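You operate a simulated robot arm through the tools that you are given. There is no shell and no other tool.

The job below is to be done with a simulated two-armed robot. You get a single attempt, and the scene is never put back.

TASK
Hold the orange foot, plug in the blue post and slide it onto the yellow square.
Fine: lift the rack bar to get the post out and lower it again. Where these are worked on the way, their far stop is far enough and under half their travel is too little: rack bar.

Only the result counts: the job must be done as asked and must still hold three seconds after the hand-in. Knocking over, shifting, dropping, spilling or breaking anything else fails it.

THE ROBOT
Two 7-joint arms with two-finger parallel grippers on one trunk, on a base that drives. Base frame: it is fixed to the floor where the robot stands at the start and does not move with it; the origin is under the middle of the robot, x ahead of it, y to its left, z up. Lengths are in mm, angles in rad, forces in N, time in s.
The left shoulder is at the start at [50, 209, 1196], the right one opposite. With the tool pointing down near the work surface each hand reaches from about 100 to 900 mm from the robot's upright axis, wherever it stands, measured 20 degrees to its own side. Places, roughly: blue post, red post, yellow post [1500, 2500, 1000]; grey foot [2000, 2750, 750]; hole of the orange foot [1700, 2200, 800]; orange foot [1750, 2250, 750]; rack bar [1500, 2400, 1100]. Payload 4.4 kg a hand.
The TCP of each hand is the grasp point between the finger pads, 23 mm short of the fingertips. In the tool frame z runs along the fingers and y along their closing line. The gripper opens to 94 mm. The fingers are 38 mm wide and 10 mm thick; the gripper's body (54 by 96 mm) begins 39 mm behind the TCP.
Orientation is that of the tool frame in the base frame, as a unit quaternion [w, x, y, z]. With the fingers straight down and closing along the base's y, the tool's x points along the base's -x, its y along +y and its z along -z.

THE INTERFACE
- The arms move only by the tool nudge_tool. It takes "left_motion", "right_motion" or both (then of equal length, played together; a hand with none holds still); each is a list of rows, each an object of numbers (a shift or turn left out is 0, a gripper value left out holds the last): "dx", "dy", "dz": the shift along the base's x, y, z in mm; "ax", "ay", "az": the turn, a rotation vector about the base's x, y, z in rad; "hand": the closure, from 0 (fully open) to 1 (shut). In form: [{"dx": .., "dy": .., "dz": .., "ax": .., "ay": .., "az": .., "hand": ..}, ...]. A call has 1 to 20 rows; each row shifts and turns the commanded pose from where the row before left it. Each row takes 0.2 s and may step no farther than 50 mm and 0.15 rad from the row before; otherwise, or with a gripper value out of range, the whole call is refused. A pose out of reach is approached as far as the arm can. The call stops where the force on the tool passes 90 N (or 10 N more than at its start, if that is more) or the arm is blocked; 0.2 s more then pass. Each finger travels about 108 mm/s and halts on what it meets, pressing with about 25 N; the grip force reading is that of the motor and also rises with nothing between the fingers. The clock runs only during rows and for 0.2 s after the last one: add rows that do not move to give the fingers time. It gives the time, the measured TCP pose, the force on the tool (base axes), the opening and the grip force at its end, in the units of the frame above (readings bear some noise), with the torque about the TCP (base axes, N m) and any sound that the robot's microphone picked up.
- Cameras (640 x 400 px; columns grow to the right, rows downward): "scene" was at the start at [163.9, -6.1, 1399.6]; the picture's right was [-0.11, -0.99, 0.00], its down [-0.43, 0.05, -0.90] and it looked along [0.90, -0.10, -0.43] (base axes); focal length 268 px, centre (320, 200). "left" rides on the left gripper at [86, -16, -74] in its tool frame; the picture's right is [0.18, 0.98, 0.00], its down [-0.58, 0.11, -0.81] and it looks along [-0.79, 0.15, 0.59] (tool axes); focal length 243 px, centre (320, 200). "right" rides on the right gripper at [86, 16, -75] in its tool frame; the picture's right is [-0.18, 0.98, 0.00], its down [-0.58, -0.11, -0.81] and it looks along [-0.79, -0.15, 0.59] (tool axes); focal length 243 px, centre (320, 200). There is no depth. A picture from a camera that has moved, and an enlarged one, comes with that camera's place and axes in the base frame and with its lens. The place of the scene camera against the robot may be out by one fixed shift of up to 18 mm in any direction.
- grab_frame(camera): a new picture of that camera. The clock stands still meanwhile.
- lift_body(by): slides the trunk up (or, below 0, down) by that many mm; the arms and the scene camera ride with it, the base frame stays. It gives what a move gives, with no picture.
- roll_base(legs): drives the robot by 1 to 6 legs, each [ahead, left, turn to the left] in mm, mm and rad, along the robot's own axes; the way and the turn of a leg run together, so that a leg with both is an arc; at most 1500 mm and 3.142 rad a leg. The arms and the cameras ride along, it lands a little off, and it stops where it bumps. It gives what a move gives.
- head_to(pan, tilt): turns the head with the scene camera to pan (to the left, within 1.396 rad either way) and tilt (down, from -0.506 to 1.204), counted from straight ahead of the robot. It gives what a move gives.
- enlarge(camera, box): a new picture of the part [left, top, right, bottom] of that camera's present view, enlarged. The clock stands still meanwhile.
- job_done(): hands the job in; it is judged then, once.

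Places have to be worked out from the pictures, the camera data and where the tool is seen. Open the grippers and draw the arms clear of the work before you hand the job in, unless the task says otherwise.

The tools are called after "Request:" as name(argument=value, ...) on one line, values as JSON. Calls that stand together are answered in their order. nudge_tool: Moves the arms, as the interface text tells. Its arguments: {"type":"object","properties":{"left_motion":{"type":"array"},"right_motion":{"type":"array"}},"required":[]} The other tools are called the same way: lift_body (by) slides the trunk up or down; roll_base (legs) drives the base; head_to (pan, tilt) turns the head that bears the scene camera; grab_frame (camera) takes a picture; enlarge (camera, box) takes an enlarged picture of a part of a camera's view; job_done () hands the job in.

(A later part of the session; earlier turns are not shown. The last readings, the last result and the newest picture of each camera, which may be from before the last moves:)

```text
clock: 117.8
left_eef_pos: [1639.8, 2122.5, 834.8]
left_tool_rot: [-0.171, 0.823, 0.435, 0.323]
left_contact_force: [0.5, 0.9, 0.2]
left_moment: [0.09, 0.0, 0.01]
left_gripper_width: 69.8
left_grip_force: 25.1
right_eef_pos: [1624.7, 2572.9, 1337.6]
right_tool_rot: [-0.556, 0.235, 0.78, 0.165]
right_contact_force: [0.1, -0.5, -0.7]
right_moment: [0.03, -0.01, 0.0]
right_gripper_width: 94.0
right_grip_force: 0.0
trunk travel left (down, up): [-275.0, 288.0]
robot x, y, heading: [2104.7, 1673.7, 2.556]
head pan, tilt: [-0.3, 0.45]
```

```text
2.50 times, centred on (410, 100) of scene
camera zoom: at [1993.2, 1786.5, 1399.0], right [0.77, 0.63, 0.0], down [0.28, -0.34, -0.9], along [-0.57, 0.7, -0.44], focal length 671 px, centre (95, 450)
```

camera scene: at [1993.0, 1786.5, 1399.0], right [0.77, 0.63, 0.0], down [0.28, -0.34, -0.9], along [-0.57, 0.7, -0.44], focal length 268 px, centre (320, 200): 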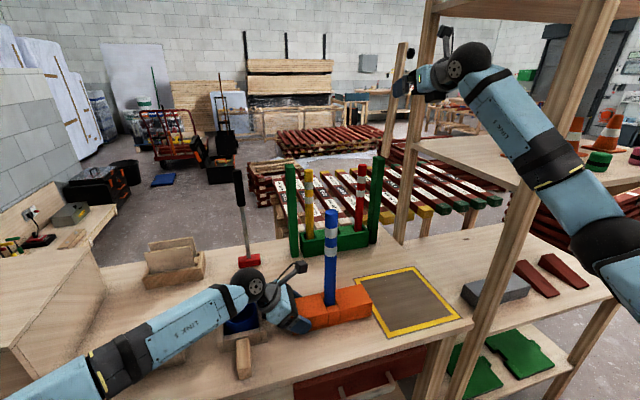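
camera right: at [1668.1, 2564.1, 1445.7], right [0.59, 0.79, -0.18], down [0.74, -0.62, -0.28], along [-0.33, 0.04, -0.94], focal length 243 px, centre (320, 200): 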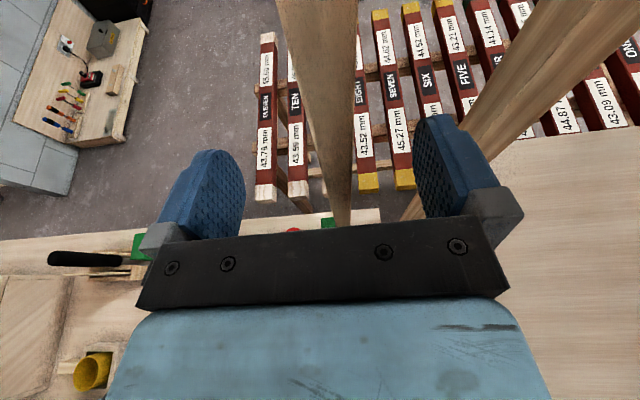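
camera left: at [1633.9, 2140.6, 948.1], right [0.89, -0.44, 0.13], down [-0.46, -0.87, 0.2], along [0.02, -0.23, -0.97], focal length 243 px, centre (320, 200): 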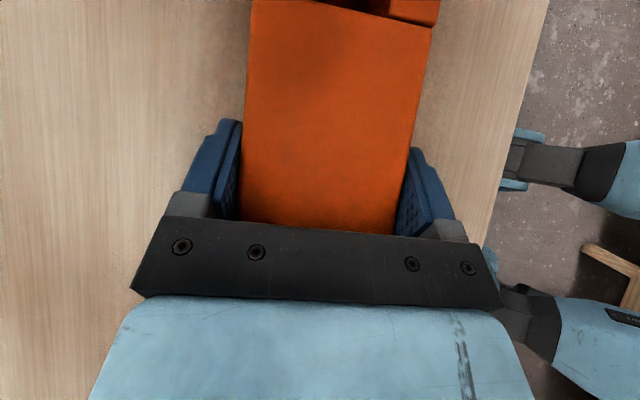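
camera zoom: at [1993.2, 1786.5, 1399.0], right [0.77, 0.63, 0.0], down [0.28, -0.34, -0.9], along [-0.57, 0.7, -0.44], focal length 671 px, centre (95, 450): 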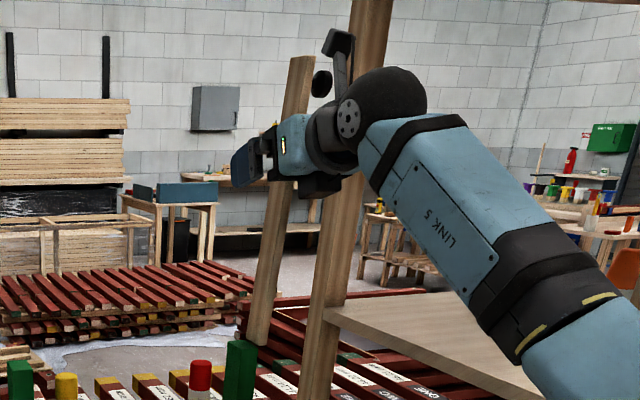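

The bar is between the fingers. I narrow the gap to about 50 mm.

Request:
nudge_tool(right_motion=[{"hand": 0.47}, {}, {}])

Request:
grab_frame(camera="right")

```text
clock: 118.6
left_eef_pos: [1640.6, 2121.7, 835.2]
left_tool_rot: [-0.171, 0.823, 0.436, 0.323]
left_contact_force: [-0.1, -0.1, -0.3]
left_moment: [0.09, 0.05, 0.05]
left_gripper_width: 69.8
left_grip_force: 25.0
right_eef_pos: [1624.7, 2574.2, 1339.1]
right_tool_rot: [-0.556, 0.235, 0.78, 0.165]
right_contact_force: [-0.7, -0.2, -0.7]
right_moment: [-0.03, -0.01, 0.01]
right_gripper_width: 50.0
right_grip_force: 0.1
trunk travel left (down, up): [-275.0, 288.0]
robot x, y, heading: [2103.9, 1671.5, 2.557]
head pan, tilt: [-0.3, 0.45]
```

```text
taken
camera right: at [1668.0, 2563.9, 1445.5], right [0.59, 0.79, -0.18], down [0.74, -0.62, -0.28], along [-0.33, 0.04, -0.94], focal length 243 px, centre (320, 200)
```

right: 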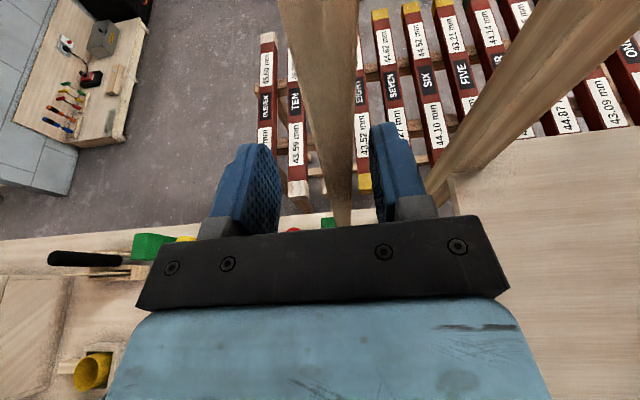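

The cage is around the bar. I now swing the bar back left along its arc, rolling the tool in step with it; first about 25° in slow half-steps.

Request:
nudge_tool(right_motion=[{"dx": -8.16, "dy": -11.99, "dz": -0.25, "ax": 0.0564, "ay": -0.037, "az": 0.0233}, {"dx": -8.16, "dy": -11.99, "dz": -0.25, "ax": 0.0564, "ay": -0.037, "az": 0.0233}, {"dx": -8.05, "dy": -11.82, "dz": -2.3, "ax": 0.0564, "ay": -0.037, "az": 0.0233}, {"dx": -8.05, "dy": -11.82, "dz": -2.3, "ax": 0.0564, "ay": -0.037, "az": 0.0233}, {"dx": -7.77, "dy": -11.41, "dz": -4.3, "ax": 0.0564, "ay": -0.037, "az": 0.0233}, {"dx": -7.77, "dy": -11.41, "dz": -4.3, "ax": 0.0564, "ay": -0.037, "az": 0.0233}, {}])

Request:
grab_frame(camera="right")

Request:
enlarge(camera="scene", box=[310, 20, 470, 180])

```text
clock: 120.2
left_eef_pos: [1639.5, 2122.5, 834.9]
left_tool_rot: [-0.172, 0.822, 0.436, 0.323]
left_contact_force: [0.5, -0.4, -0.3]
left_moment: [0.08, -0.04, -0.05]
left_gripper_width: 69.9
left_grip_force: 25.1
right_eef_pos: [1575.7, 2503.7, 1323.7]
right_tool_rot: [-0.507, 0.064, 0.813, 0.28]
right_contact_force: [0.5, 0.5, -0.8]
right_moment: [0.0, 0.0, -0.01]
right_gripper_width: 49.9
right_grip_force: 0.1
trunk travel left (down, up): [-275.0, 288.0]
robot x, y, heading: [2103.5, 1673.7, 2.556]
head pan, tilt: [-0.3, 0.45]
```

```text
taken
camera right: at [1600.1, 2462.9, 1431.3], right [0.47, 0.85, 0.23], down [0.87, -0.4, -0.28], along [-0.15, 0.33, -0.93], focal length 243 px, centre (320, 200)
```

right: 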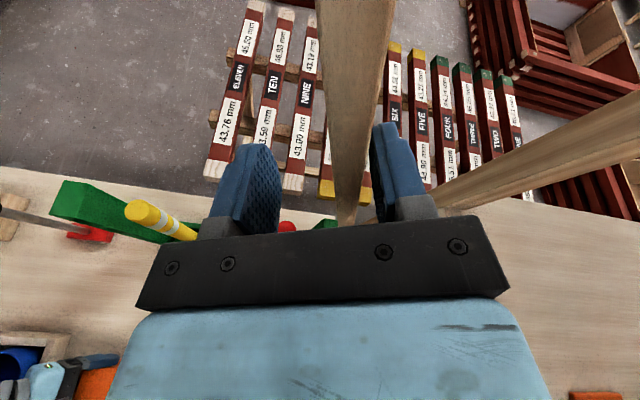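

```text
2.50 times, centred on (390, 100) of scene
camera zoom: at [1993.0, 1786.4, 1399.0], right [0.77, 0.63, 0.0], down [0.28, -0.34, -0.9], along [-0.57, 0.7, -0.44], focal length 671 px, centre (145, 450)
```

zoom: 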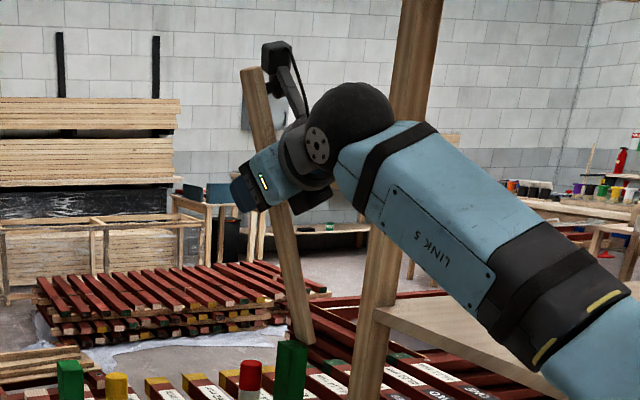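

The bar follows, pressed by the right-hand finger (its hinge evidently holds by friction). I continue the arc down to about 36°.

Request:
nudge_tool(right_motion=[{"dx": -7.34, "dy": -10.79, "dz": -6.25, "ax": 0.0564, "ay": -0.037, "az": 0.0233}, {"dx": -7.34, "dy": -10.79, "dz": -6.25, "ax": 0.0564, "ay": -0.037, "az": 0.0233}, {"dx": -6.78, "dy": -9.96, "dz": -8.05, "ax": 0.0564, "ay": -0.037, "az": 0.0233}, {"dx": -6.78, "dy": -9.96, "dz": -8.05, "ax": 0.0564, "ay": -0.037, "az": 0.0233}, {"dx": -6.08, "dy": -8.93, "dz": -9.65, "ax": 0.0564, "ay": -0.037, "az": 0.0233}, {"dx": -6.08, "dy": -8.93, "dz": -9.65, "ax": 0.0564, "ay": -0.037, "az": 0.0233}, {"dx": -5.23, "dy": -7.69, "dz": -11.1, "ax": 0.0564, "ay": -0.037, "az": 0.0233}, {"dx": -5.23, "dy": -7.69, "dz": -11.1, "ax": 0.0564, "ay": -0.037, "az": 0.0233}, {}])

Request:
grab_frame(camera="right")

Request:
grab_frame(camera="scene")

```text
clock: 122.2
left_eef_pos: [1640.1, 2122.0, 835.2]
left_tool_rot: [-0.171, 0.822, 0.436, 0.323]
left_contact_force: [0.1, 0.4, -0.2]
left_moment: [-0.02, 0.06, -0.09]
left_gripper_width: 69.7
left_grip_force: 24.8
right_eef_pos: [1524.8, 2426.4, 1254.5]
right_tool_rot: [-0.408, -0.166, 0.797, 0.412]
right_contact_force: [-0.4, 0.3, 0.1]
right_moment: [-0.03, 0.02, -0.03]
right_gripper_width: 50.0
right_grip_force: 0.3
trunk travel left (down, up): [-275.0, 288.0]
robot x, y, heading: [2102.0, 1681.1, 2.558]
head pan, tilt: [-0.3, 0.45]
```

```text
taken
camera right: at [1531.6, 2346.2, 1337.8], right [0.18, 0.71, 0.69], down [0.98, -0.14, -0.12], along [0.01, 0.7, -0.72], focal length 243 px, centre (320, 200)
```

right: 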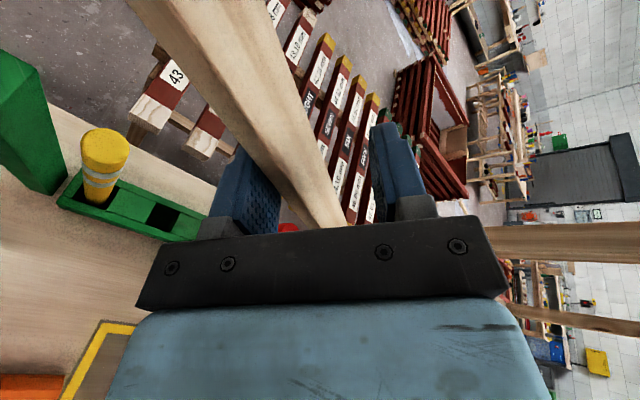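

```text
taken
camera scene: at [1993.0, 1786.4, 1399.0], right [0.77, 0.63, 0.0], down [0.28, -0.34, -0.9], along [-0.57, 0.7, -0.44], focal length 268 px, centre (320, 200)
```

scene: 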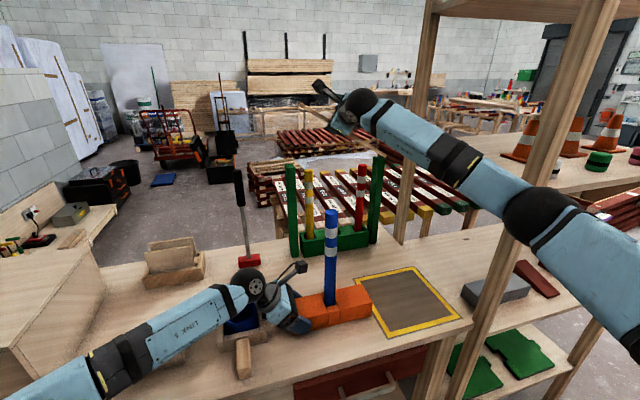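

The bar is at about 35° and resting in the cage. I continue down to about 11°.

Request:
nudge_tool(right_motion=[{"dx": -4.28, "dy": -6.28, "dz": -12.35, "ax": 0.0564, "ay": -0.037, "az": 0.0233}, {"dx": -4.28, "dy": -6.28, "dz": -12.35, "ax": 0.0564, "ay": -0.037, "az": 0.0233}, {"dx": -3.26, "dy": -4.79, "dz": -13.25, "ax": 0.0564, "ay": -0.037, "az": 0.0233}, {"dx": -3.26, "dy": -4.79, "dz": -13.25, "ax": 0.0564, "ay": -0.037, "az": 0.0233}, {"dx": -2.17, "dy": -3.18, "dz": -13.95, "ax": 0.0564, "ay": -0.037, "az": 0.0233}, {"dx": -2.17, "dy": -3.18, "dz": -13.95, "ax": 0.0564, "ay": -0.037, "az": 0.0233}, {}])

Request:
grab_frame(camera="right")

Request:
enlarge(camera="scene", box=[270, 90, 430, 260])

```text
clock: 123.8
left_eef_pos: [1640.6, 2121.0, 834.8]
left_tool_rot: [-0.171, 0.823, 0.435, 0.323]
left_contact_force: [0.0, 0.2, -0.5]
left_moment: [0.06, 0.01, -0.09]
left_gripper_width: 69.7
left_grip_force: 24.5
right_eef_pos: [1506.0, 2399.3, 1175.6]
right_tool_rot: [-0.312, -0.332, 0.743, 0.49]
right_contact_force: [-0.1, -0.9, -1.2]
right_moment: [0.03, 0.03, -0.01]
right_gripper_width: 49.9
right_grip_force: 0.5
trunk travel left (down, up): [-275.0, 288.0]
robot x, y, heading: [2103.3, 1673.1, 2.557]
head pan, tilt: [-0.3, 0.45]
```

```text
taken
camera right: at [1510.4, 2295.6, 1228.0], right [-0.08, 0.44, 0.89], down [1.0, 0.01, 0.08], along [0.03, 0.9, -0.44], focal length 243 px, centre (320, 200)
```

right: 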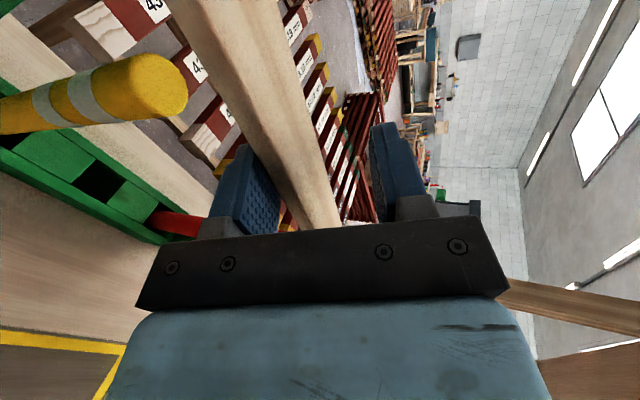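

```text
2.35 times, centred on (350, 175) of scene
camera zoom: at [1993.0, 1786.5, 1399.0], right [0.77, 0.63, 0.0], down [0.28, -0.34, -0.9], along [-0.57, 0.7, -0.44], focal length 631 px, centre (249, 259)
```

zoom: 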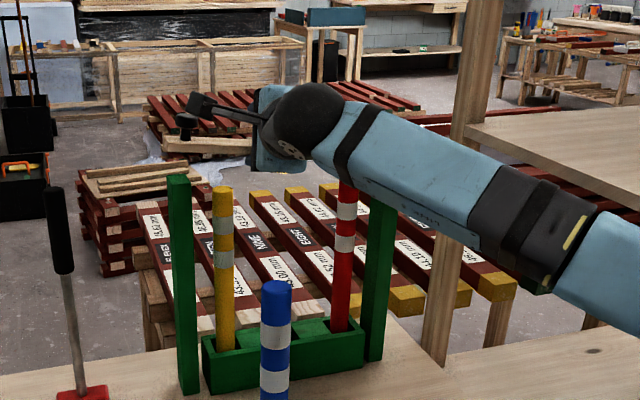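

The bar is down to about 8°, resting on the lower finger. I lower the rest of the way until it sits on its upright and the fingers are free of it.

Request:
nudge_tool(right_motion=[{"dx": -1.01, "dy": -1.49, "dz": -14.4, "ax": 0.0564, "ay": -0.037, "az": 0.0233}, {"dx": -1.01, "dy": -1.49, "dz": -14.4, "ax": 0.0564, "ay": -0.037, "az": 0.0233}, {"dz": -3}, {"dz": -3}, {}])

Request:
grab_frame(camera="right")

Request:
enlarge(camera="scene", box=[270, 90, 430, 260])

```text
clock: 125.0
left_eef_pos: [1641.9, 2122.4, 835.4]
left_tool_rot: [-0.172, 0.822, 0.437, 0.322]
left_contact_force: [0.0, -0.2, 0.3]
left_moment: [0.06, 0.02, 0.01]
left_gripper_width: 70.1
left_grip_force: 25.3
right_eef_pos: [1504.6, 2396.1, 1141.3]
right_tool_rot: [-0.276, -0.384, 0.718, 0.511]
right_contact_force: [0.8, 0.0, -0.4]
right_moment: [-0.02, -0.01, -0.01]
right_gripper_width: 50.1
right_grip_force: 0.1
trunk travel left (down, up): [-275.0, 288.0]
robot x, y, heading: [2103.1, 1674.8, 2.557]
head pan, tilt: [-0.3, 0.45]
```

```text
taken
camera right: at [1510.1, 2288.4, 1182.7], right [-0.16, 0.33, 0.93], down [0.99, 0.04, 0.16], along [0.01, 0.94, -0.34], focal length 243 px, centre (320, 200)
```

right: 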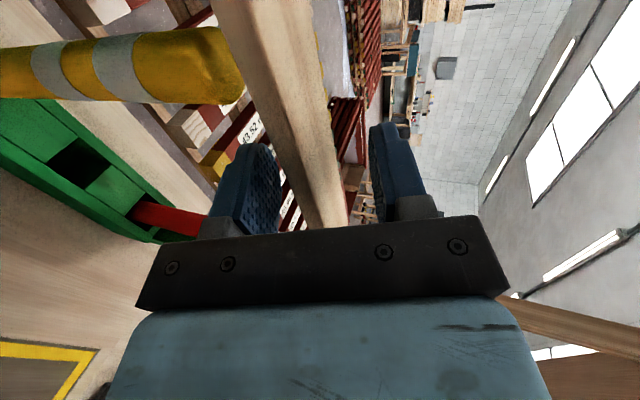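

```text
2.35 times, centred on (350, 175) of scene
camera zoom: at [1993.0, 1786.4, 1399.0], right [0.77, 0.63, 0.0], down [0.28, -0.34, -0.9], along [-0.57, 0.7, -0.44], focal length 631 px, centre (249, 259)
```

zoom: 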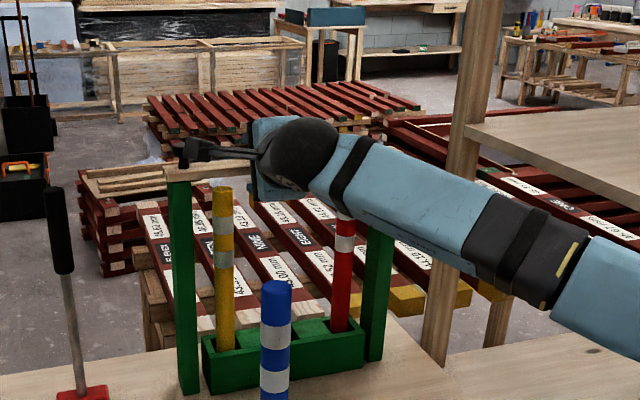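

The bar lies back on its upright, free between my fingers. I withdraw the right hand toward me and inspect the rack.

Request:
nudge_tool(right_motion=[{"dx": 16.5, "dy": -11.3}, {"dx": 16.5, "dy": -11.3}, {"dx": 16.5, "dy": -11.3}, {"dx": 16.5, "dy": -11.3}, {}])

Request:
enlarge(camera="scene", box=[270, 90, 430, 260])

Request:
grab_frame(camera="right")

```text
clock: 126.2
left_eef_pos: [1640.5, 2121.9, 834.6]
left_tool_rot: [-0.171, 0.823, 0.436, 0.323]
left_contact_force: [0.6, -0.2, 0.5]
left_moment: [0.03, 0.01, -0.08]
left_gripper_width: 70.0
left_grip_force: 24.6
right_eef_pos: [1571.2, 2351.5, 1140.7]
right_tool_rot: [-0.276, -0.384, 0.718, 0.511]
right_contact_force: [-0.1, 0.0, -0.2]
right_moment: [-0.02, 0.0, 0.02]
right_gripper_width: 49.7
right_grip_force: 0.2
trunk travel left (down, up): [-275.0, 288.0]
robot x, y, heading: [2106.3, 1676.5, 2.554]
head pan, tilt: [-0.3, 0.45]
```

```text
2.35 times, centred on (350, 175) of scene
camera zoom: at [1993.0, 1786.4, 1399.0], right [0.77, 0.63, 0.0], down [0.28, -0.34, -0.9], along [-0.57, 0.7, -0.44], focal length 631 px, centre (249, 259)
```

zoom: 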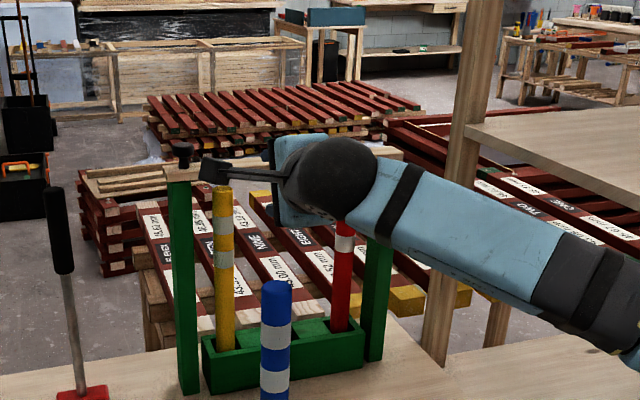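

```text
taken
camera right: at [1576.4, 2243.6, 1182.1], right [-0.16, 0.33, 0.93], down [0.99, 0.04, 0.16], along [0.01, 0.94, -0.34], focal length 243 px, centre (320, 200)
```

right: 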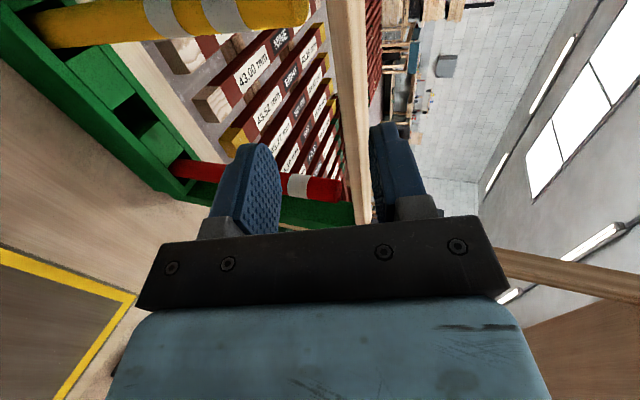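

The bar is down on both uprights again with the knob end in place. I raise the right hand up out of the way so the post can slide past below, then view the foot and the square.

Request:
nudge_tool(right_motion=[{"dx": 5.6, "dy": 8.3, "dz": 25}, {"dx": 5.6, "dy": 8.3, "dz": 25}, {"dx": 5.6, "dy": 8.3, "dz": 25}, {"dx": 5.6, "dy": 8.3, "dz": 25}, {"dx": 5.6, "dy": 8.3, "dz": 25}, {"dx": 5.6, "dy": 8.3, "dz": 25}, {"dx": 5.6, "dy": 8.3, "dz": 25}, {"dx": 5.6, "dy": 8.3, "dz": 25}, {}])

Request:
grab_frame(camera="scene")

Request:
enlarge(camera="scene", box=[270, 240, 480, 350])

```text
clock: 128.2
left_eef_pos: [1640.9, 2120.5, 835.2]
left_tool_rot: [-0.172, 0.822, 0.436, 0.324]
left_contact_force: [-1.5, 0.0, 0.1]
left_moment: [0.0, -0.02, -0.07]
left_gripper_width: 69.9
left_grip_force: 25.1
right_eef_pos: [1614.8, 2417.4, 1342.0]
right_tool_rot: [-0.276, -0.383, 0.718, 0.512]
right_contact_force: [0.1, -0.5, -0.6]
right_moment: [-0.02, 0.0, 0.0]
right_gripper_width: 49.8
right_grip_force: 0.1
trunk travel left (down, up): [-275.0, 288.0]
robot x, y, heading: [2100.6, 1673.6, 2.561]
head pan, tilt: [-0.3, 0.45]
```

```text
taken
camera scene: at [1993.0, 1786.4, 1399.0], right [0.77, 0.63, 0.0], down [0.28, -0.34, -0.9], along [-0.57, 0.7, -0.44], focal length 268 px, centre (320, 200)
```

scene: 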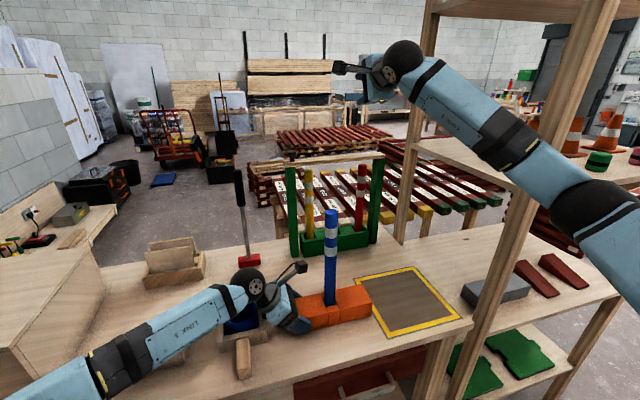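

```text
3.05 times, centred on (375, 295) of scene
camera zoom: at [1993.0, 1786.4, 1399.0], right [0.77, 0.63, 0.0], down [0.28, -0.34, -0.9], along [-0.57, 0.7, -0.44], focal length 818 px, centre (152, -90)
```

zoom: 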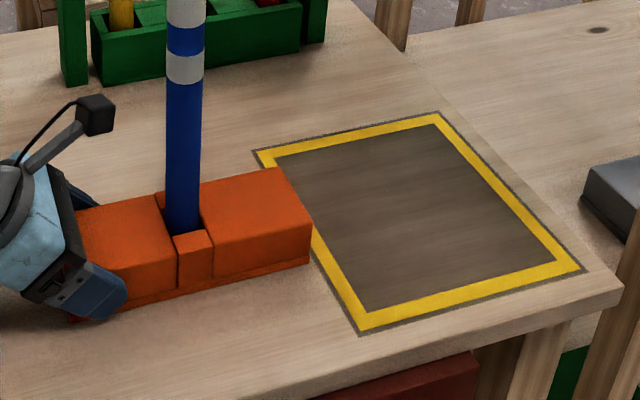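

The square's centre works out to about (1813, 2375), so the foot must slide (126, 185), i.e. about 224 mm straight along the bench. I start sliding it with the left hand, 12 mm per step, and check along the way.

Request:
nudge_tool(left_motion=[{"dx": 3.4, "dy": 5}, {"dx": 6.75, "dy": 9.91}, {"dx": 6.75, "dy": 9.91}, {"dx": 6.75, "dy": 9.91}, {"dx": 6.75, "dy": 9.91}, {"dx": 3.4, "dy": 5}, {}])

Request:
grab_frame(camera="scene")

Request:
enlarge(camera="scene", box=[270, 200, 480, 350])

```text
clock: 129.8
left_eef_pos: [1673.1, 2170.4, 836.0]
left_tool_rot: [-0.17, 0.823, 0.435, 0.322]
left_contact_force: [-0.9, -0.4, 0.2]
left_moment: [-0.08, 0.17, 0.04]
left_gripper_width: 69.9
left_grip_force: 25.2
right_eef_pos: [1614.3, 2417.0, 1341.9]
right_tool_rot: [-0.276, -0.384, 0.718, 0.511]
right_contact_force: [-0.5, 0.5, 0.1]
right_moment: [-0.02, -0.01, -0.02]
right_gripper_width: 49.9
right_grip_force: 0.0
trunk travel left (down, up): [-275.0, 288.0]
robot x, y, heading: [2102.7, 1674.3, 2.557]
head pan, tilt: [-0.3, 0.45]
```

```text
taken
camera scene: at [1993.0, 1786.4, 1399.0], right [0.77, 0.63, 0.0], down [0.28, -0.34, -0.9], along [-0.57, 0.7, -0.44], focal length 268 px, centre (320, 200)
```

scene: 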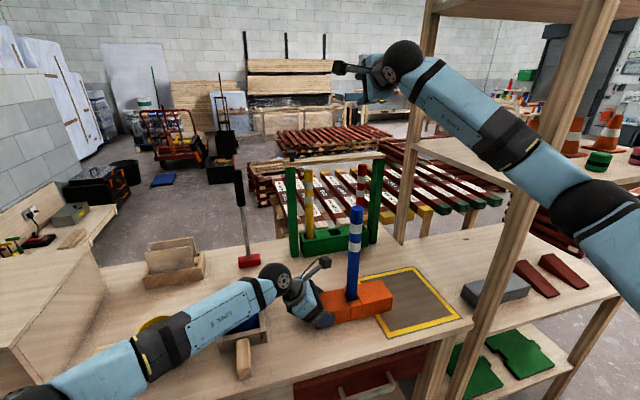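

```text
2.67 times, centred on (375, 275) of scene
camera zoom: at [1993.0, 1786.4, 1399.0], right [0.77, 0.63, 0.0], down [0.28, -0.34, -0.9], along [-0.57, 0.7, -0.44], focal length 715 px, centre (173, 0)
```

zoom: 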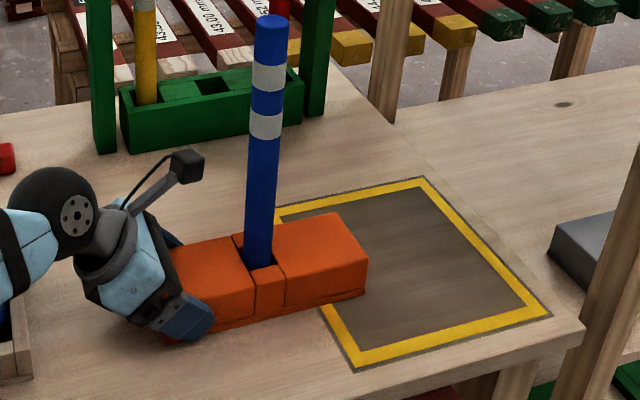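

The foot slides nicely and the post stays upright. I continue with about half of the remaining 164 mm.

Request:
nudge_tool(left_motion=[{"dx": 3.3, "dy": 4.83}, {"dx": 6.59, "dy": 9.67}, {"dx": 6.59, "dy": 9.67}, {"dx": 6.59, "dy": 9.67}, {"dx": 6.59, "dy": 9.67}, {"dx": 6.59, "dy": 9.67}, {"dx": 6.59, "dy": 9.67}, {"dx": 3.3, "dy": 4.83}, {}])

Request:
grab_frame(camera="scene")

```text
clock: 131.8
left_eef_pos: [1719.6, 2239.0, 835.2]
left_tool_rot: [-0.171, 0.823, 0.435, 0.323]
left_contact_force: [-1.3, -1.2, 5.5]
left_moment: [-0.61, 0.12, -0.04]
left_gripper_width: 70.0
left_grip_force: 25.5
right_eef_pos: [1614.9, 2415.3, 1341.9]
right_tool_rot: [-0.276, -0.384, 0.718, 0.511]
right_contact_force: [-0.5, 0.1, -0.1]
right_moment: [0.02, -0.02, -0.01]
right_gripper_width: 50.2
right_grip_force: 0.0
trunk travel left (down, up): [-275.0, 288.0]
robot x, y, heading: [2103.1, 1673.5, 2.557]
head pan, tilt: [-0.3, 0.45]
```

```text
taken
camera scene: at [1993.5, 1785.7, 1399.2], right [0.77, 0.63, 0.0], down [0.28, -0.34, -0.9], along [-0.57, 0.7, -0.43], focal length 268 px, centre (320, 200)
```

scene: 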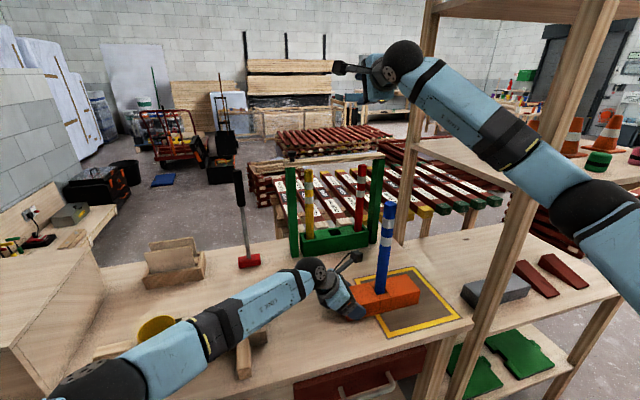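

There is a small upward force (5.5 N) on the left tool now, so something may be touching. I look closely at the left forearm and the trays before going on.

Request:
enlarge(camera="scene", box=[60, 230, 300, 400])

Request:
enlarge(camera="scene", box=[290, 200, 480, 350])

Request:
grab_frame(camera="left")

```text
2.35 times, centred on (180, 315) of scene
camera zoom: at [1993.5, 1785.7, 1399.2], right [0.77, 0.63, 0.0], down [0.28, -0.34, -0.9], along [-0.57, 0.7, -0.43], focal length 631 px, centre (649, -71)
```

zoom: 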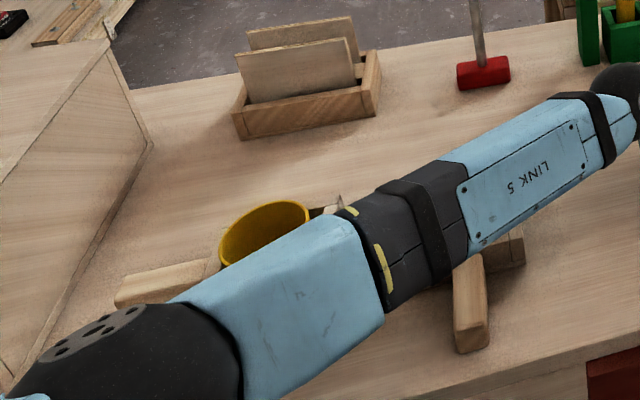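

```text
2.67 times, centred on (385, 275) of scene
camera zoom: at [1993.5, 1785.7, 1399.2], right [0.77, 0.63, 0.0], down [0.28, -0.34, -0.9], along [-0.57, 0.7, -0.43], focal length 715 px, centre (147, 0)
```

zoom: 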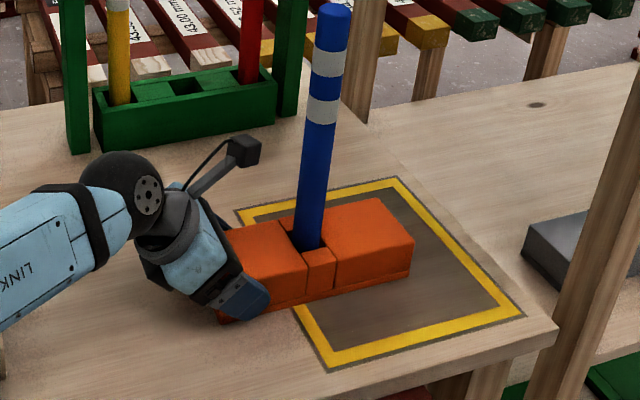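

```text
taken
camera left: at [1713.7, 2257.9, 948.2], right [0.89, -0.44, 0.12], down [-0.46, -0.87, 0.19], along [0.02, -0.23, -0.97], focal length 243 px, centre (320, 200)
```

left: 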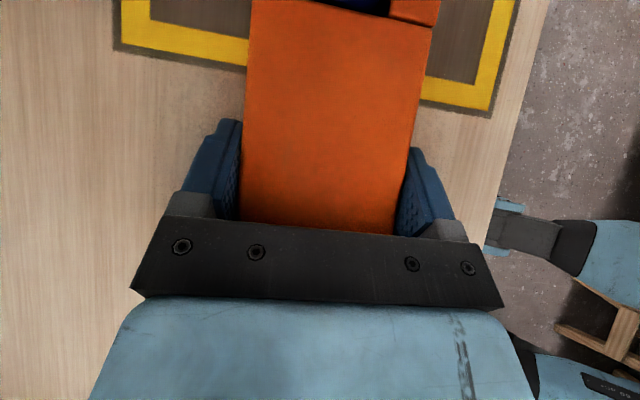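

The forearm is well above the cups; the small force most likely comes from the foot riding onto the marked plate. I continue 58 mm, letting the hand rise a hair.

Request:
nudge_tool(left_motion=[{"dx": 3.3, "dy": 4.83, "dz": 0.5}, {"dx": 6.59, "dy": 9.67, "dz": 0.5}, {"dx": 6.59, "dy": 9.67}, {"dx": 6.59, "dy": 9.67}, {"dx": 6.59, "dy": 9.67}, {"dx": 3.3, "dy": 4.83}, {}])

Request:
enlarge(camera="scene", box=[290, 200, 490, 350])

Request:
grab_frame(camera="left")

```text
clock: 133.4
left_eef_pos: [1752.2, 2287.8, 834.6]
left_tool_rot: [-0.171, 0.823, 0.435, 0.323]
left_contact_force: [-0.5, 0.4, -1.0]
left_moment: [-0.29, 0.18, 0.0]
left_gripper_width: 69.7
left_grip_force: 24.9
right_eef_pos: [1614.7, 2416.9, 1341.1]
right_tool_rot: [-0.275, -0.384, 0.718, 0.511]
right_contact_force: [0.7, 0.0, -0.5]
right_moment: [-0.02, -0.01, -0.01]
right_gripper_width: 49.8
right_grip_force: 0.1
trunk travel left (down, up): [-275.0, 288.0]
robot x, y, heading: [2104.1, 1672.3, 2.555]
head pan, tilt: [-0.3, 0.45]
```

```text
2.67 times, centred on (390, 275) of scene
camera zoom: at [1992.8, 1786.7, 1398.9], right [0.77, 0.63, 0.0], down [0.28, -0.34, -0.9], along [-0.57, 0.7, -0.44], focal length 715 px, centre (133, 0)
```

zoom: 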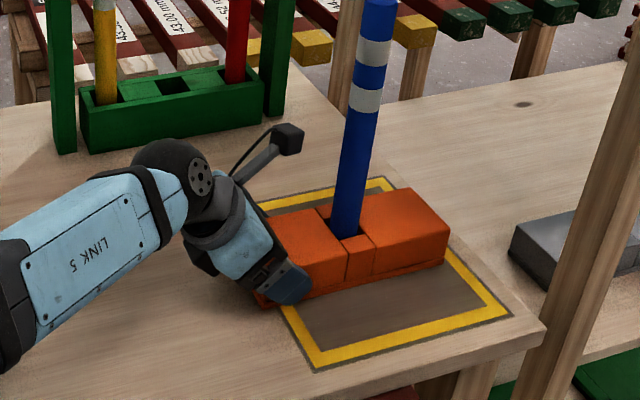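

```text
taken
camera left: at [1746.3, 2306.3, 948.6], right [0.89, -0.44, 0.13], down [-0.46, -0.87, 0.2], along [0.02, -0.23, -0.97], focal length 243 px, centre (320, 200)
```

left: 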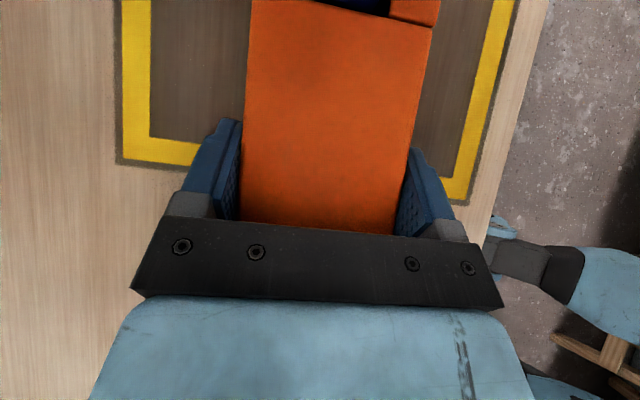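

The load is gone and the foot is nearly on. From both cameras the remaining distance is about 19 mm, with the width already centred; I slide that last bit.

Request:
nudge_tool(left_motion=[{"dx": 3.7, "dy": 5.2}, {"dx": 3.7, "dy": 5.2}, {"dx": 3.5, "dy": 5.1}, {}])

Request:
enlarge(camera="scene", box=[340, 230, 480, 340])

Request:
enlarge(camera="left", box=[90, 60, 510, 260])

```text
clock: 134.4
left_eef_pos: [1753.0, 2290.7, 834.5]
left_tool_rot: [-0.172, 0.822, 0.436, 0.323]
left_contact_force: [-0.5, 0.2, 0.8]
left_moment: [-0.08, 0.0, 0.02]
left_gripper_width: 69.7
left_grip_force: 24.8
left hand out of reach, approached as far as the arm can: row 1, 2, 3
right_eef_pos: [1614.6, 2417.0, 1341.9]
right_tool_rot: [-0.276, -0.384, 0.718, 0.511]
right_contact_force: [0.2, 0.3, 0.6]
right_moment: [0.0, 0.01, 0.0]
right_gripper_width: 49.8
right_grip_force: 0.1
trunk travel left (down, up): [-275.0, 288.0]
robot x, y, heading: [2103.4, 1671.6, 2.557]
head pan, tilt: [-0.3, 0.45]
```

```text
3.64 times, centred on (410, 285) of scene
camera zoom: at [1993.0, 1786.6, 1399.0], right [0.77, 0.63, 0.0], down [0.28, -0.34, -0.9], along [-0.57, 0.7, -0.44], focal length 976 px, centre (-7, -109)
```

zoom: 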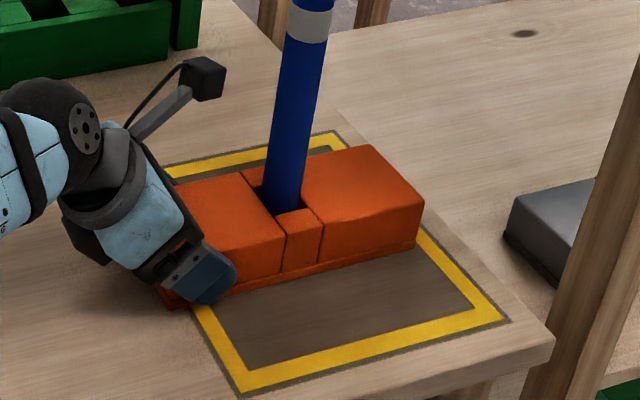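

```text
1.52 times, centred on (300, 160) of left
camera zoom: at [1745.2, 2309.0, 948.3], right [0.89, -0.44, 0.12], down [-0.46, -0.87, 0.2], along [0.02, -0.23, -0.97], focal length 370 px, centre (350, 261)
```

zoom: 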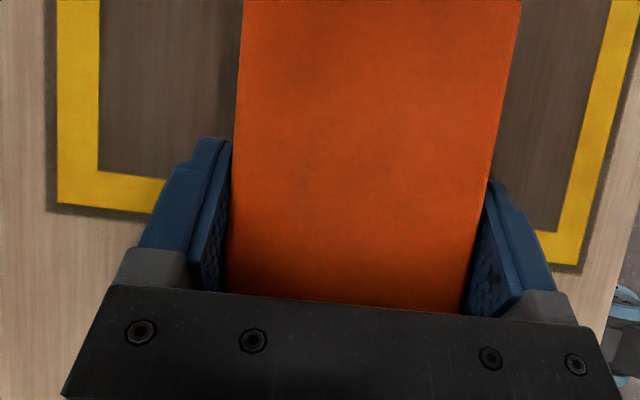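

The left arm hit its reach limit about 16 mm short. I release, shift the hand 18 mm back along the foot, and re-grip so that the same hand position puts the foot farther.

Request:
nudge_tool(left_motion=[{"hand": 0}, {}, {}, {"dx": -5.05, "dy": -7.45}, {"dx": -5.05, "dy": -7.45}, {}])

Request:
enlarge(camera="scene", box=[340, 230, 480, 340])

Request:
grab_frame(camera="left")

```text
clock: 135.8
left_eef_pos: [1743.3, 2275.9, 835.6]
left_tool_rot: [-0.171, 0.823, 0.436, 0.323]
left_contact_force: [-0.5, -0.6, -0.3]
left_moment: [-0.02, -0.04, -0.01]
left_gripper_width: 93.9
left_grip_force: 0.0
right_eef_pos: [1614.5, 2417.5, 1341.9]
right_tool_rot: [-0.276, -0.384, 0.718, 0.511]
right_contact_force: [-0.2, -0.3, 0.1]
right_moment: [0.03, -0.03, -0.02]
right_gripper_width: 50.1
right_grip_force: 0.1
trunk travel left (down, up): [-275.0, 288.0]
robot x, y, heading: [2102.8, 1673.8, 2.553]
head pan, tilt: [-0.3, 0.45]
```

```text
3.64 times, centred on (410, 285) of scene
camera zoom: at [1993.3, 1786.5, 1399.0], right [0.77, 0.63, 0.0], down [0.28, -0.34, -0.9], along [-0.57, 0.7, -0.44], focal length 976 px, centre (-7, -109)
```

zoom: 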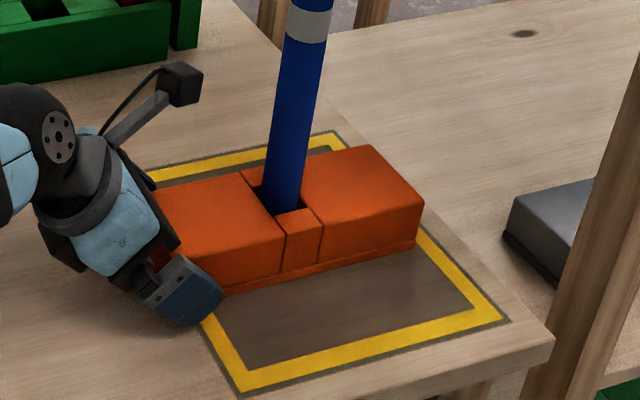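

```text
taken
camera left: at [1735.9, 2293.6, 948.3], right [0.89, -0.44, 0.13], down [-0.46, -0.87, 0.2], along [0.02, -0.23, -0.97], focal length 243 px, centre (320, 200)
```

left: 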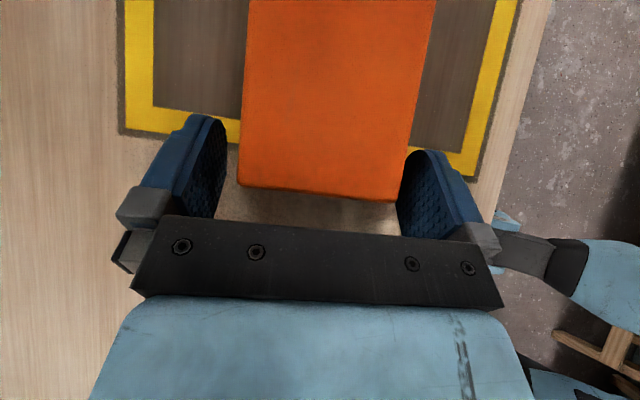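

Now the foot's left end and the square's edge are both visible: I need about 17.4 mm more to centre it, and it is already centred across. I back 4 mm more, re-grip the end and slide that distance.

Request:
nudge_tool(left_motion=[{"dx": -2.25, "dy": -3.3}, {}, {"hand": 1}, {}, {}, {}])

Request:
grab_frame(camera="left")

```text
clock: 137.2
left_eef_pos: [1740.8, 2272.4, 834.5]
left_tool_rot: [-0.172, 0.822, 0.436, 0.323]
left_contact_force: [0.1, 0.4, 1.1]
left_moment: [0.11, -0.08, 0.11]
left_gripper_width: 69.7
left_grip_force: 24.9
right_eef_pos: [1615.3, 2416.1, 1341.7]
right_tool_rot: [-0.275, -0.385, 0.718, 0.51]
right_contact_force: [-0.5, -0.1, 0.3]
right_moment: [-0.01, 0.04, 0.04]
right_gripper_width: 49.8
right_grip_force: 0.2
trunk travel left (down, up): [-275.0, 288.0]
robot x, y, heading: [2101.9, 1675.0, 2.554]
head pan, tilt: [-0.3, 0.45]
```

```text
taken
camera left: at [1734.0, 2290.6, 948.1], right [0.89, -0.44, 0.13], down [-0.46, -0.87, 0.2], along [0.02, -0.23, -0.97], focal length 243 px, centre (320, 200)
```

left: 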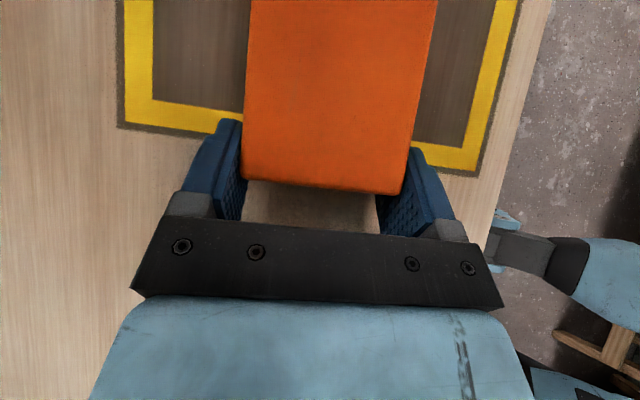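

The foot's end is gripped again (69.7 mm). I slide the remaining 17.4 mm gently.

Request:
nudge_tool(left_motion=[{"dx": 2.45, "dy": 3.6}, {"dx": 2.45, "dy": 3.6}, {"dx": 2.45, "dy": 3.6}, {"dx": 2.45, "dy": 3.6}, {}])

Request:
grab_frame(camera="left")

Request:
enlarge(camera="scene", box=[340, 230, 480, 340])

```text
clock: 138.4
left_eef_pos: [1751.0, 2286.9, 834.9]
left_tool_rot: [-0.171, 0.823, 0.436, 0.323]
left_contact_force: [1.0, 0.4, -0.3]
left_moment: [-0.31, 0.25, -0.01]
left_gripper_width: 69.8
left_grip_force: 24.9
right_eef_pos: [1615.4, 2416.7, 1341.6]
right_tool_rot: [-0.275, -0.385, 0.718, 0.511]
right_contact_force: [0.6, -0.4, 0.3]
right_moment: [-0.01, 0.01, -0.01]
right_gripper_width: 49.7
right_grip_force: 0.1
trunk travel left (down, up): [-275.0, 288.0]
robot x, y, heading: [2101.2, 1671.2, 2.559]
head pan, tilt: [-0.3, 0.45]
```

```text
taken
camera left: at [1744.7, 2304.9, 948.1], right [0.89, -0.44, 0.13], down [-0.46, -0.87, 0.2], along [0.02, -0.23, -0.97], focal length 243 px, centre (320, 200)
```

left: 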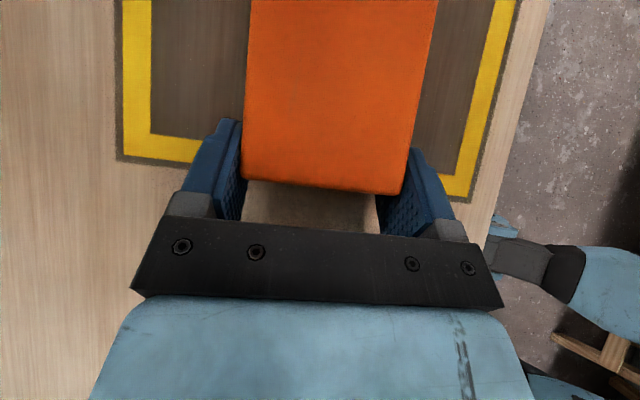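

```text
3.64 times, centred on (410, 285) of scene
camera zoom: at [1993.2, 1786.4, 1399.0], right [0.77, 0.63, 0.0], down [0.28, -0.34, -0.9], along [-0.57, 0.7, -0.44], focal length 976 px, centre (-7, -109)
```

zoom: 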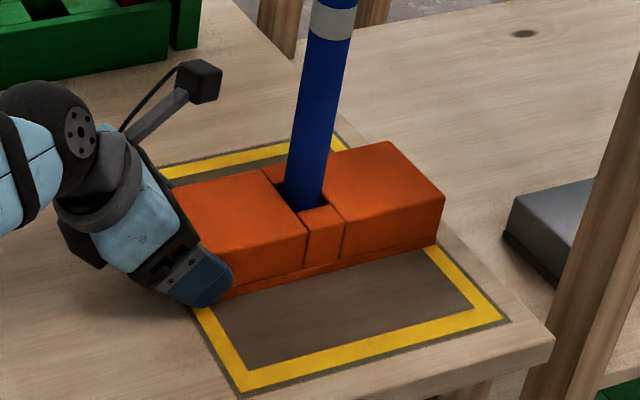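

The foot is now about centred lengthwise. I enlarge both ends to verify the margins.

Request:
enlarge(camera="scene", box=[400, 255, 480, 325])

Request:
enlarge(camera="left", box=[100, 100, 500, 250])

```text
5.71 times, centred on (440, 290) of scene
camera zoom: at [1993.2, 1786.4, 1399.0], right [0.77, 0.63, 0.0], down [0.28, -0.34, -0.9], along [-0.57, 0.7, -0.44], focal length 1533 px, centre (-366, -314)
```

zoom: 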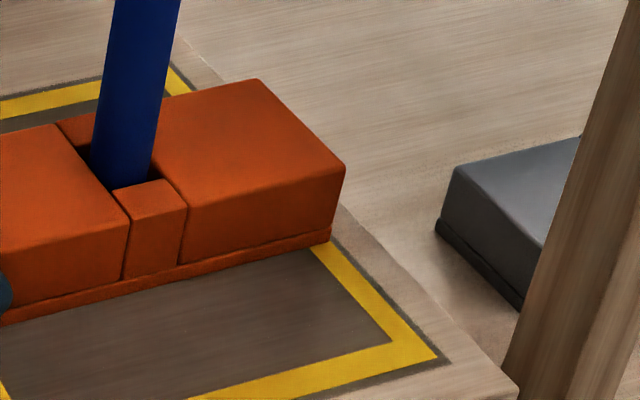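

```text
1.60 times, centred on (300, 175) of left
camera zoom: at [1744.7, 2304.9, 948.1], right [0.89, -0.44, 0.13], down [-0.46, -0.87, 0.2], along [0.02, -0.23, -0.97], focal length 388 px, centre (352, 240)
```

zoom: 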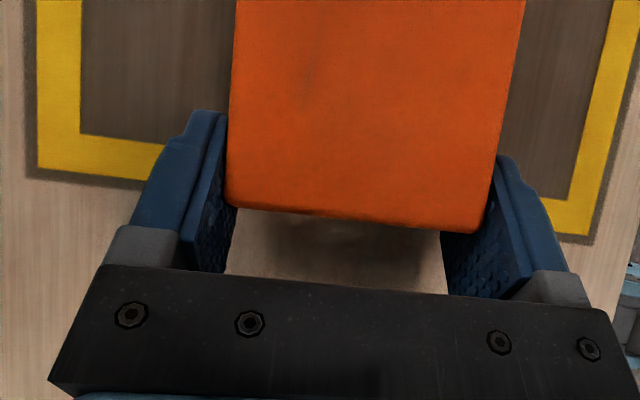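

Both ends of the foot lie inside the square with about 2–3 mm margin each and it is centred across. I open the left gripper and draw it back up-left along its own axis.

Request:
nudge_tool(left_motion=[{"hand": 0}, {}, {}, {"dx": -5.7, "dy": -8.4, "dz": 11}, {"dx": -5.7, "dy": -8.4, "dz": 11}, {"dx": -7.7, "dy": -11.2, "dz": 14.7}, {"dx": -7.7, "dy": -11.2, "dz": 14.7}, {"dx": -7.7, "dy": -11.2, "dz": 14.7}, {"dx": -7.7, "dy": -11.2, "dz": 14.7}, {"dx": -7.7, "dy": -11.2, "dz": 14.7}, {"dx": -7.7, "dy": -11.2, "dz": 14.7}, {}])

Request:
grab_frame(camera="scene")

Request:
grab_frame(camera="left")

```text
clock: 141.0
left_eef_pos: [1693.8, 2202.0, 945.3]
left_tool_rot: [-0.171, 0.822, 0.436, 0.323]
left_contact_force: [-0.7, -0.9, 0.0]
left_moment: [0.03, 0.02, 0.01]
left_gripper_width: 94.1
left_grip_force: 0.0
right_eef_pos: [1615.8, 2417.2, 1341.9]
right_tool_rot: [-0.275, -0.383, 0.719, 0.511]
right_contact_force: [0.2, 0.5, 0.4]
right_moment: [0.0, 0.0, 0.0]
right_gripper_width: 49.5
right_grip_force: 0.1
trunk travel left (down, up): [-275.0, 288.0]
robot x, y, heading: [2102.9, 1675.4, 2.555]
head pan, tilt: [-0.3, 0.45]
```

```text
taken
camera scene: at [1993.3, 1786.7, 1399.0], right [0.77, 0.63, 0.0], down [0.28, -0.34, -0.9], along [-0.57, 0.7, -0.44], focal length 268 px, centre (320, 200)
```

scene: 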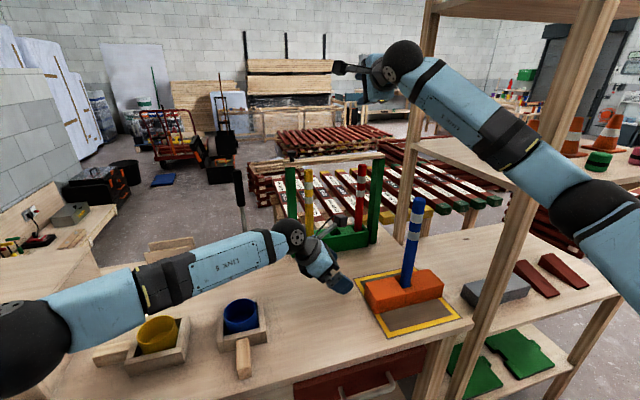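

```text
taken
camera left: at [1686.7, 2221.4, 1058.2], right [0.89, -0.44, 0.13], down [-0.46, -0.87, 0.2], along [0.02, -0.23, -0.97], focal length 243 px, centre (320, 200)
```

left: 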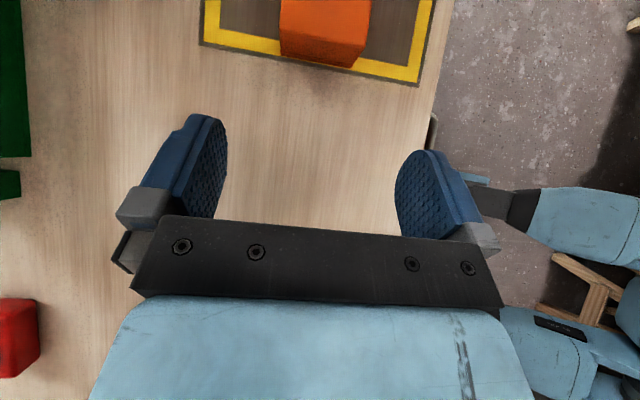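

The post stands in the foot on the square. I raise and withdraw the left arm, and open the right gripper, keeping it high.

Request:
nudge_tool(left_motion=[{"dx": -4, "dy": -6, "dz": 22}, {"dx": -4, "dy": -6, "dz": 22}, {"dx": -4, "dy": -6, "dz": 22}, {"dx": 10, "dy": -12, "dz": 22}, {"dx": 10, "dy": -12, "dz": 22}, {"dx": 10, "dy": -12, "dz": 22}, {}], right_motion=[{"hand": 0}, {}, {}, {}, {}, {}, {}])

Request:
grab_frame(camera="scene")

```text
clock: 142.6
left_eef_pos: [1711.5, 2148.0, 1078.6]
left_tool_rot: [-0.171, 0.822, 0.436, 0.323]
left_contact_force: [-0.7, -0.5, -0.9]
left_moment: [0.01, -0.05, 0.03]
left_gripper_width: 94.2
left_grip_force: 0.0
right_eef_pos: [1614.4, 2416.5, 1341.0]
right_tool_rot: [-0.276, -0.384, 0.718, 0.511]
right_contact_force: [0.0, 0.5, -0.4]
right_moment: [-0.01, -0.02, 0.03]
right_gripper_width: 93.9
right_grip_force: 0.2
trunk travel left (down, up): [-275.0, 288.0]
robot x, y, heading: [2105.5, 1673.4, 2.558]
head pan, tilt: [-0.3, 0.45]
```

```text
taken
camera scene: at [1992.9, 1786.7, 1398.9], right [0.77, 0.63, 0.0], down [0.28, -0.34, -0.9], along [-0.57, 0.7, -0.44], focal length 268 px, centre (320, 200)
```

scene: 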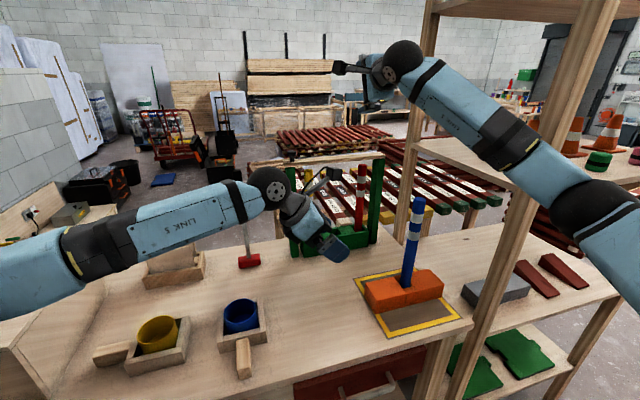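

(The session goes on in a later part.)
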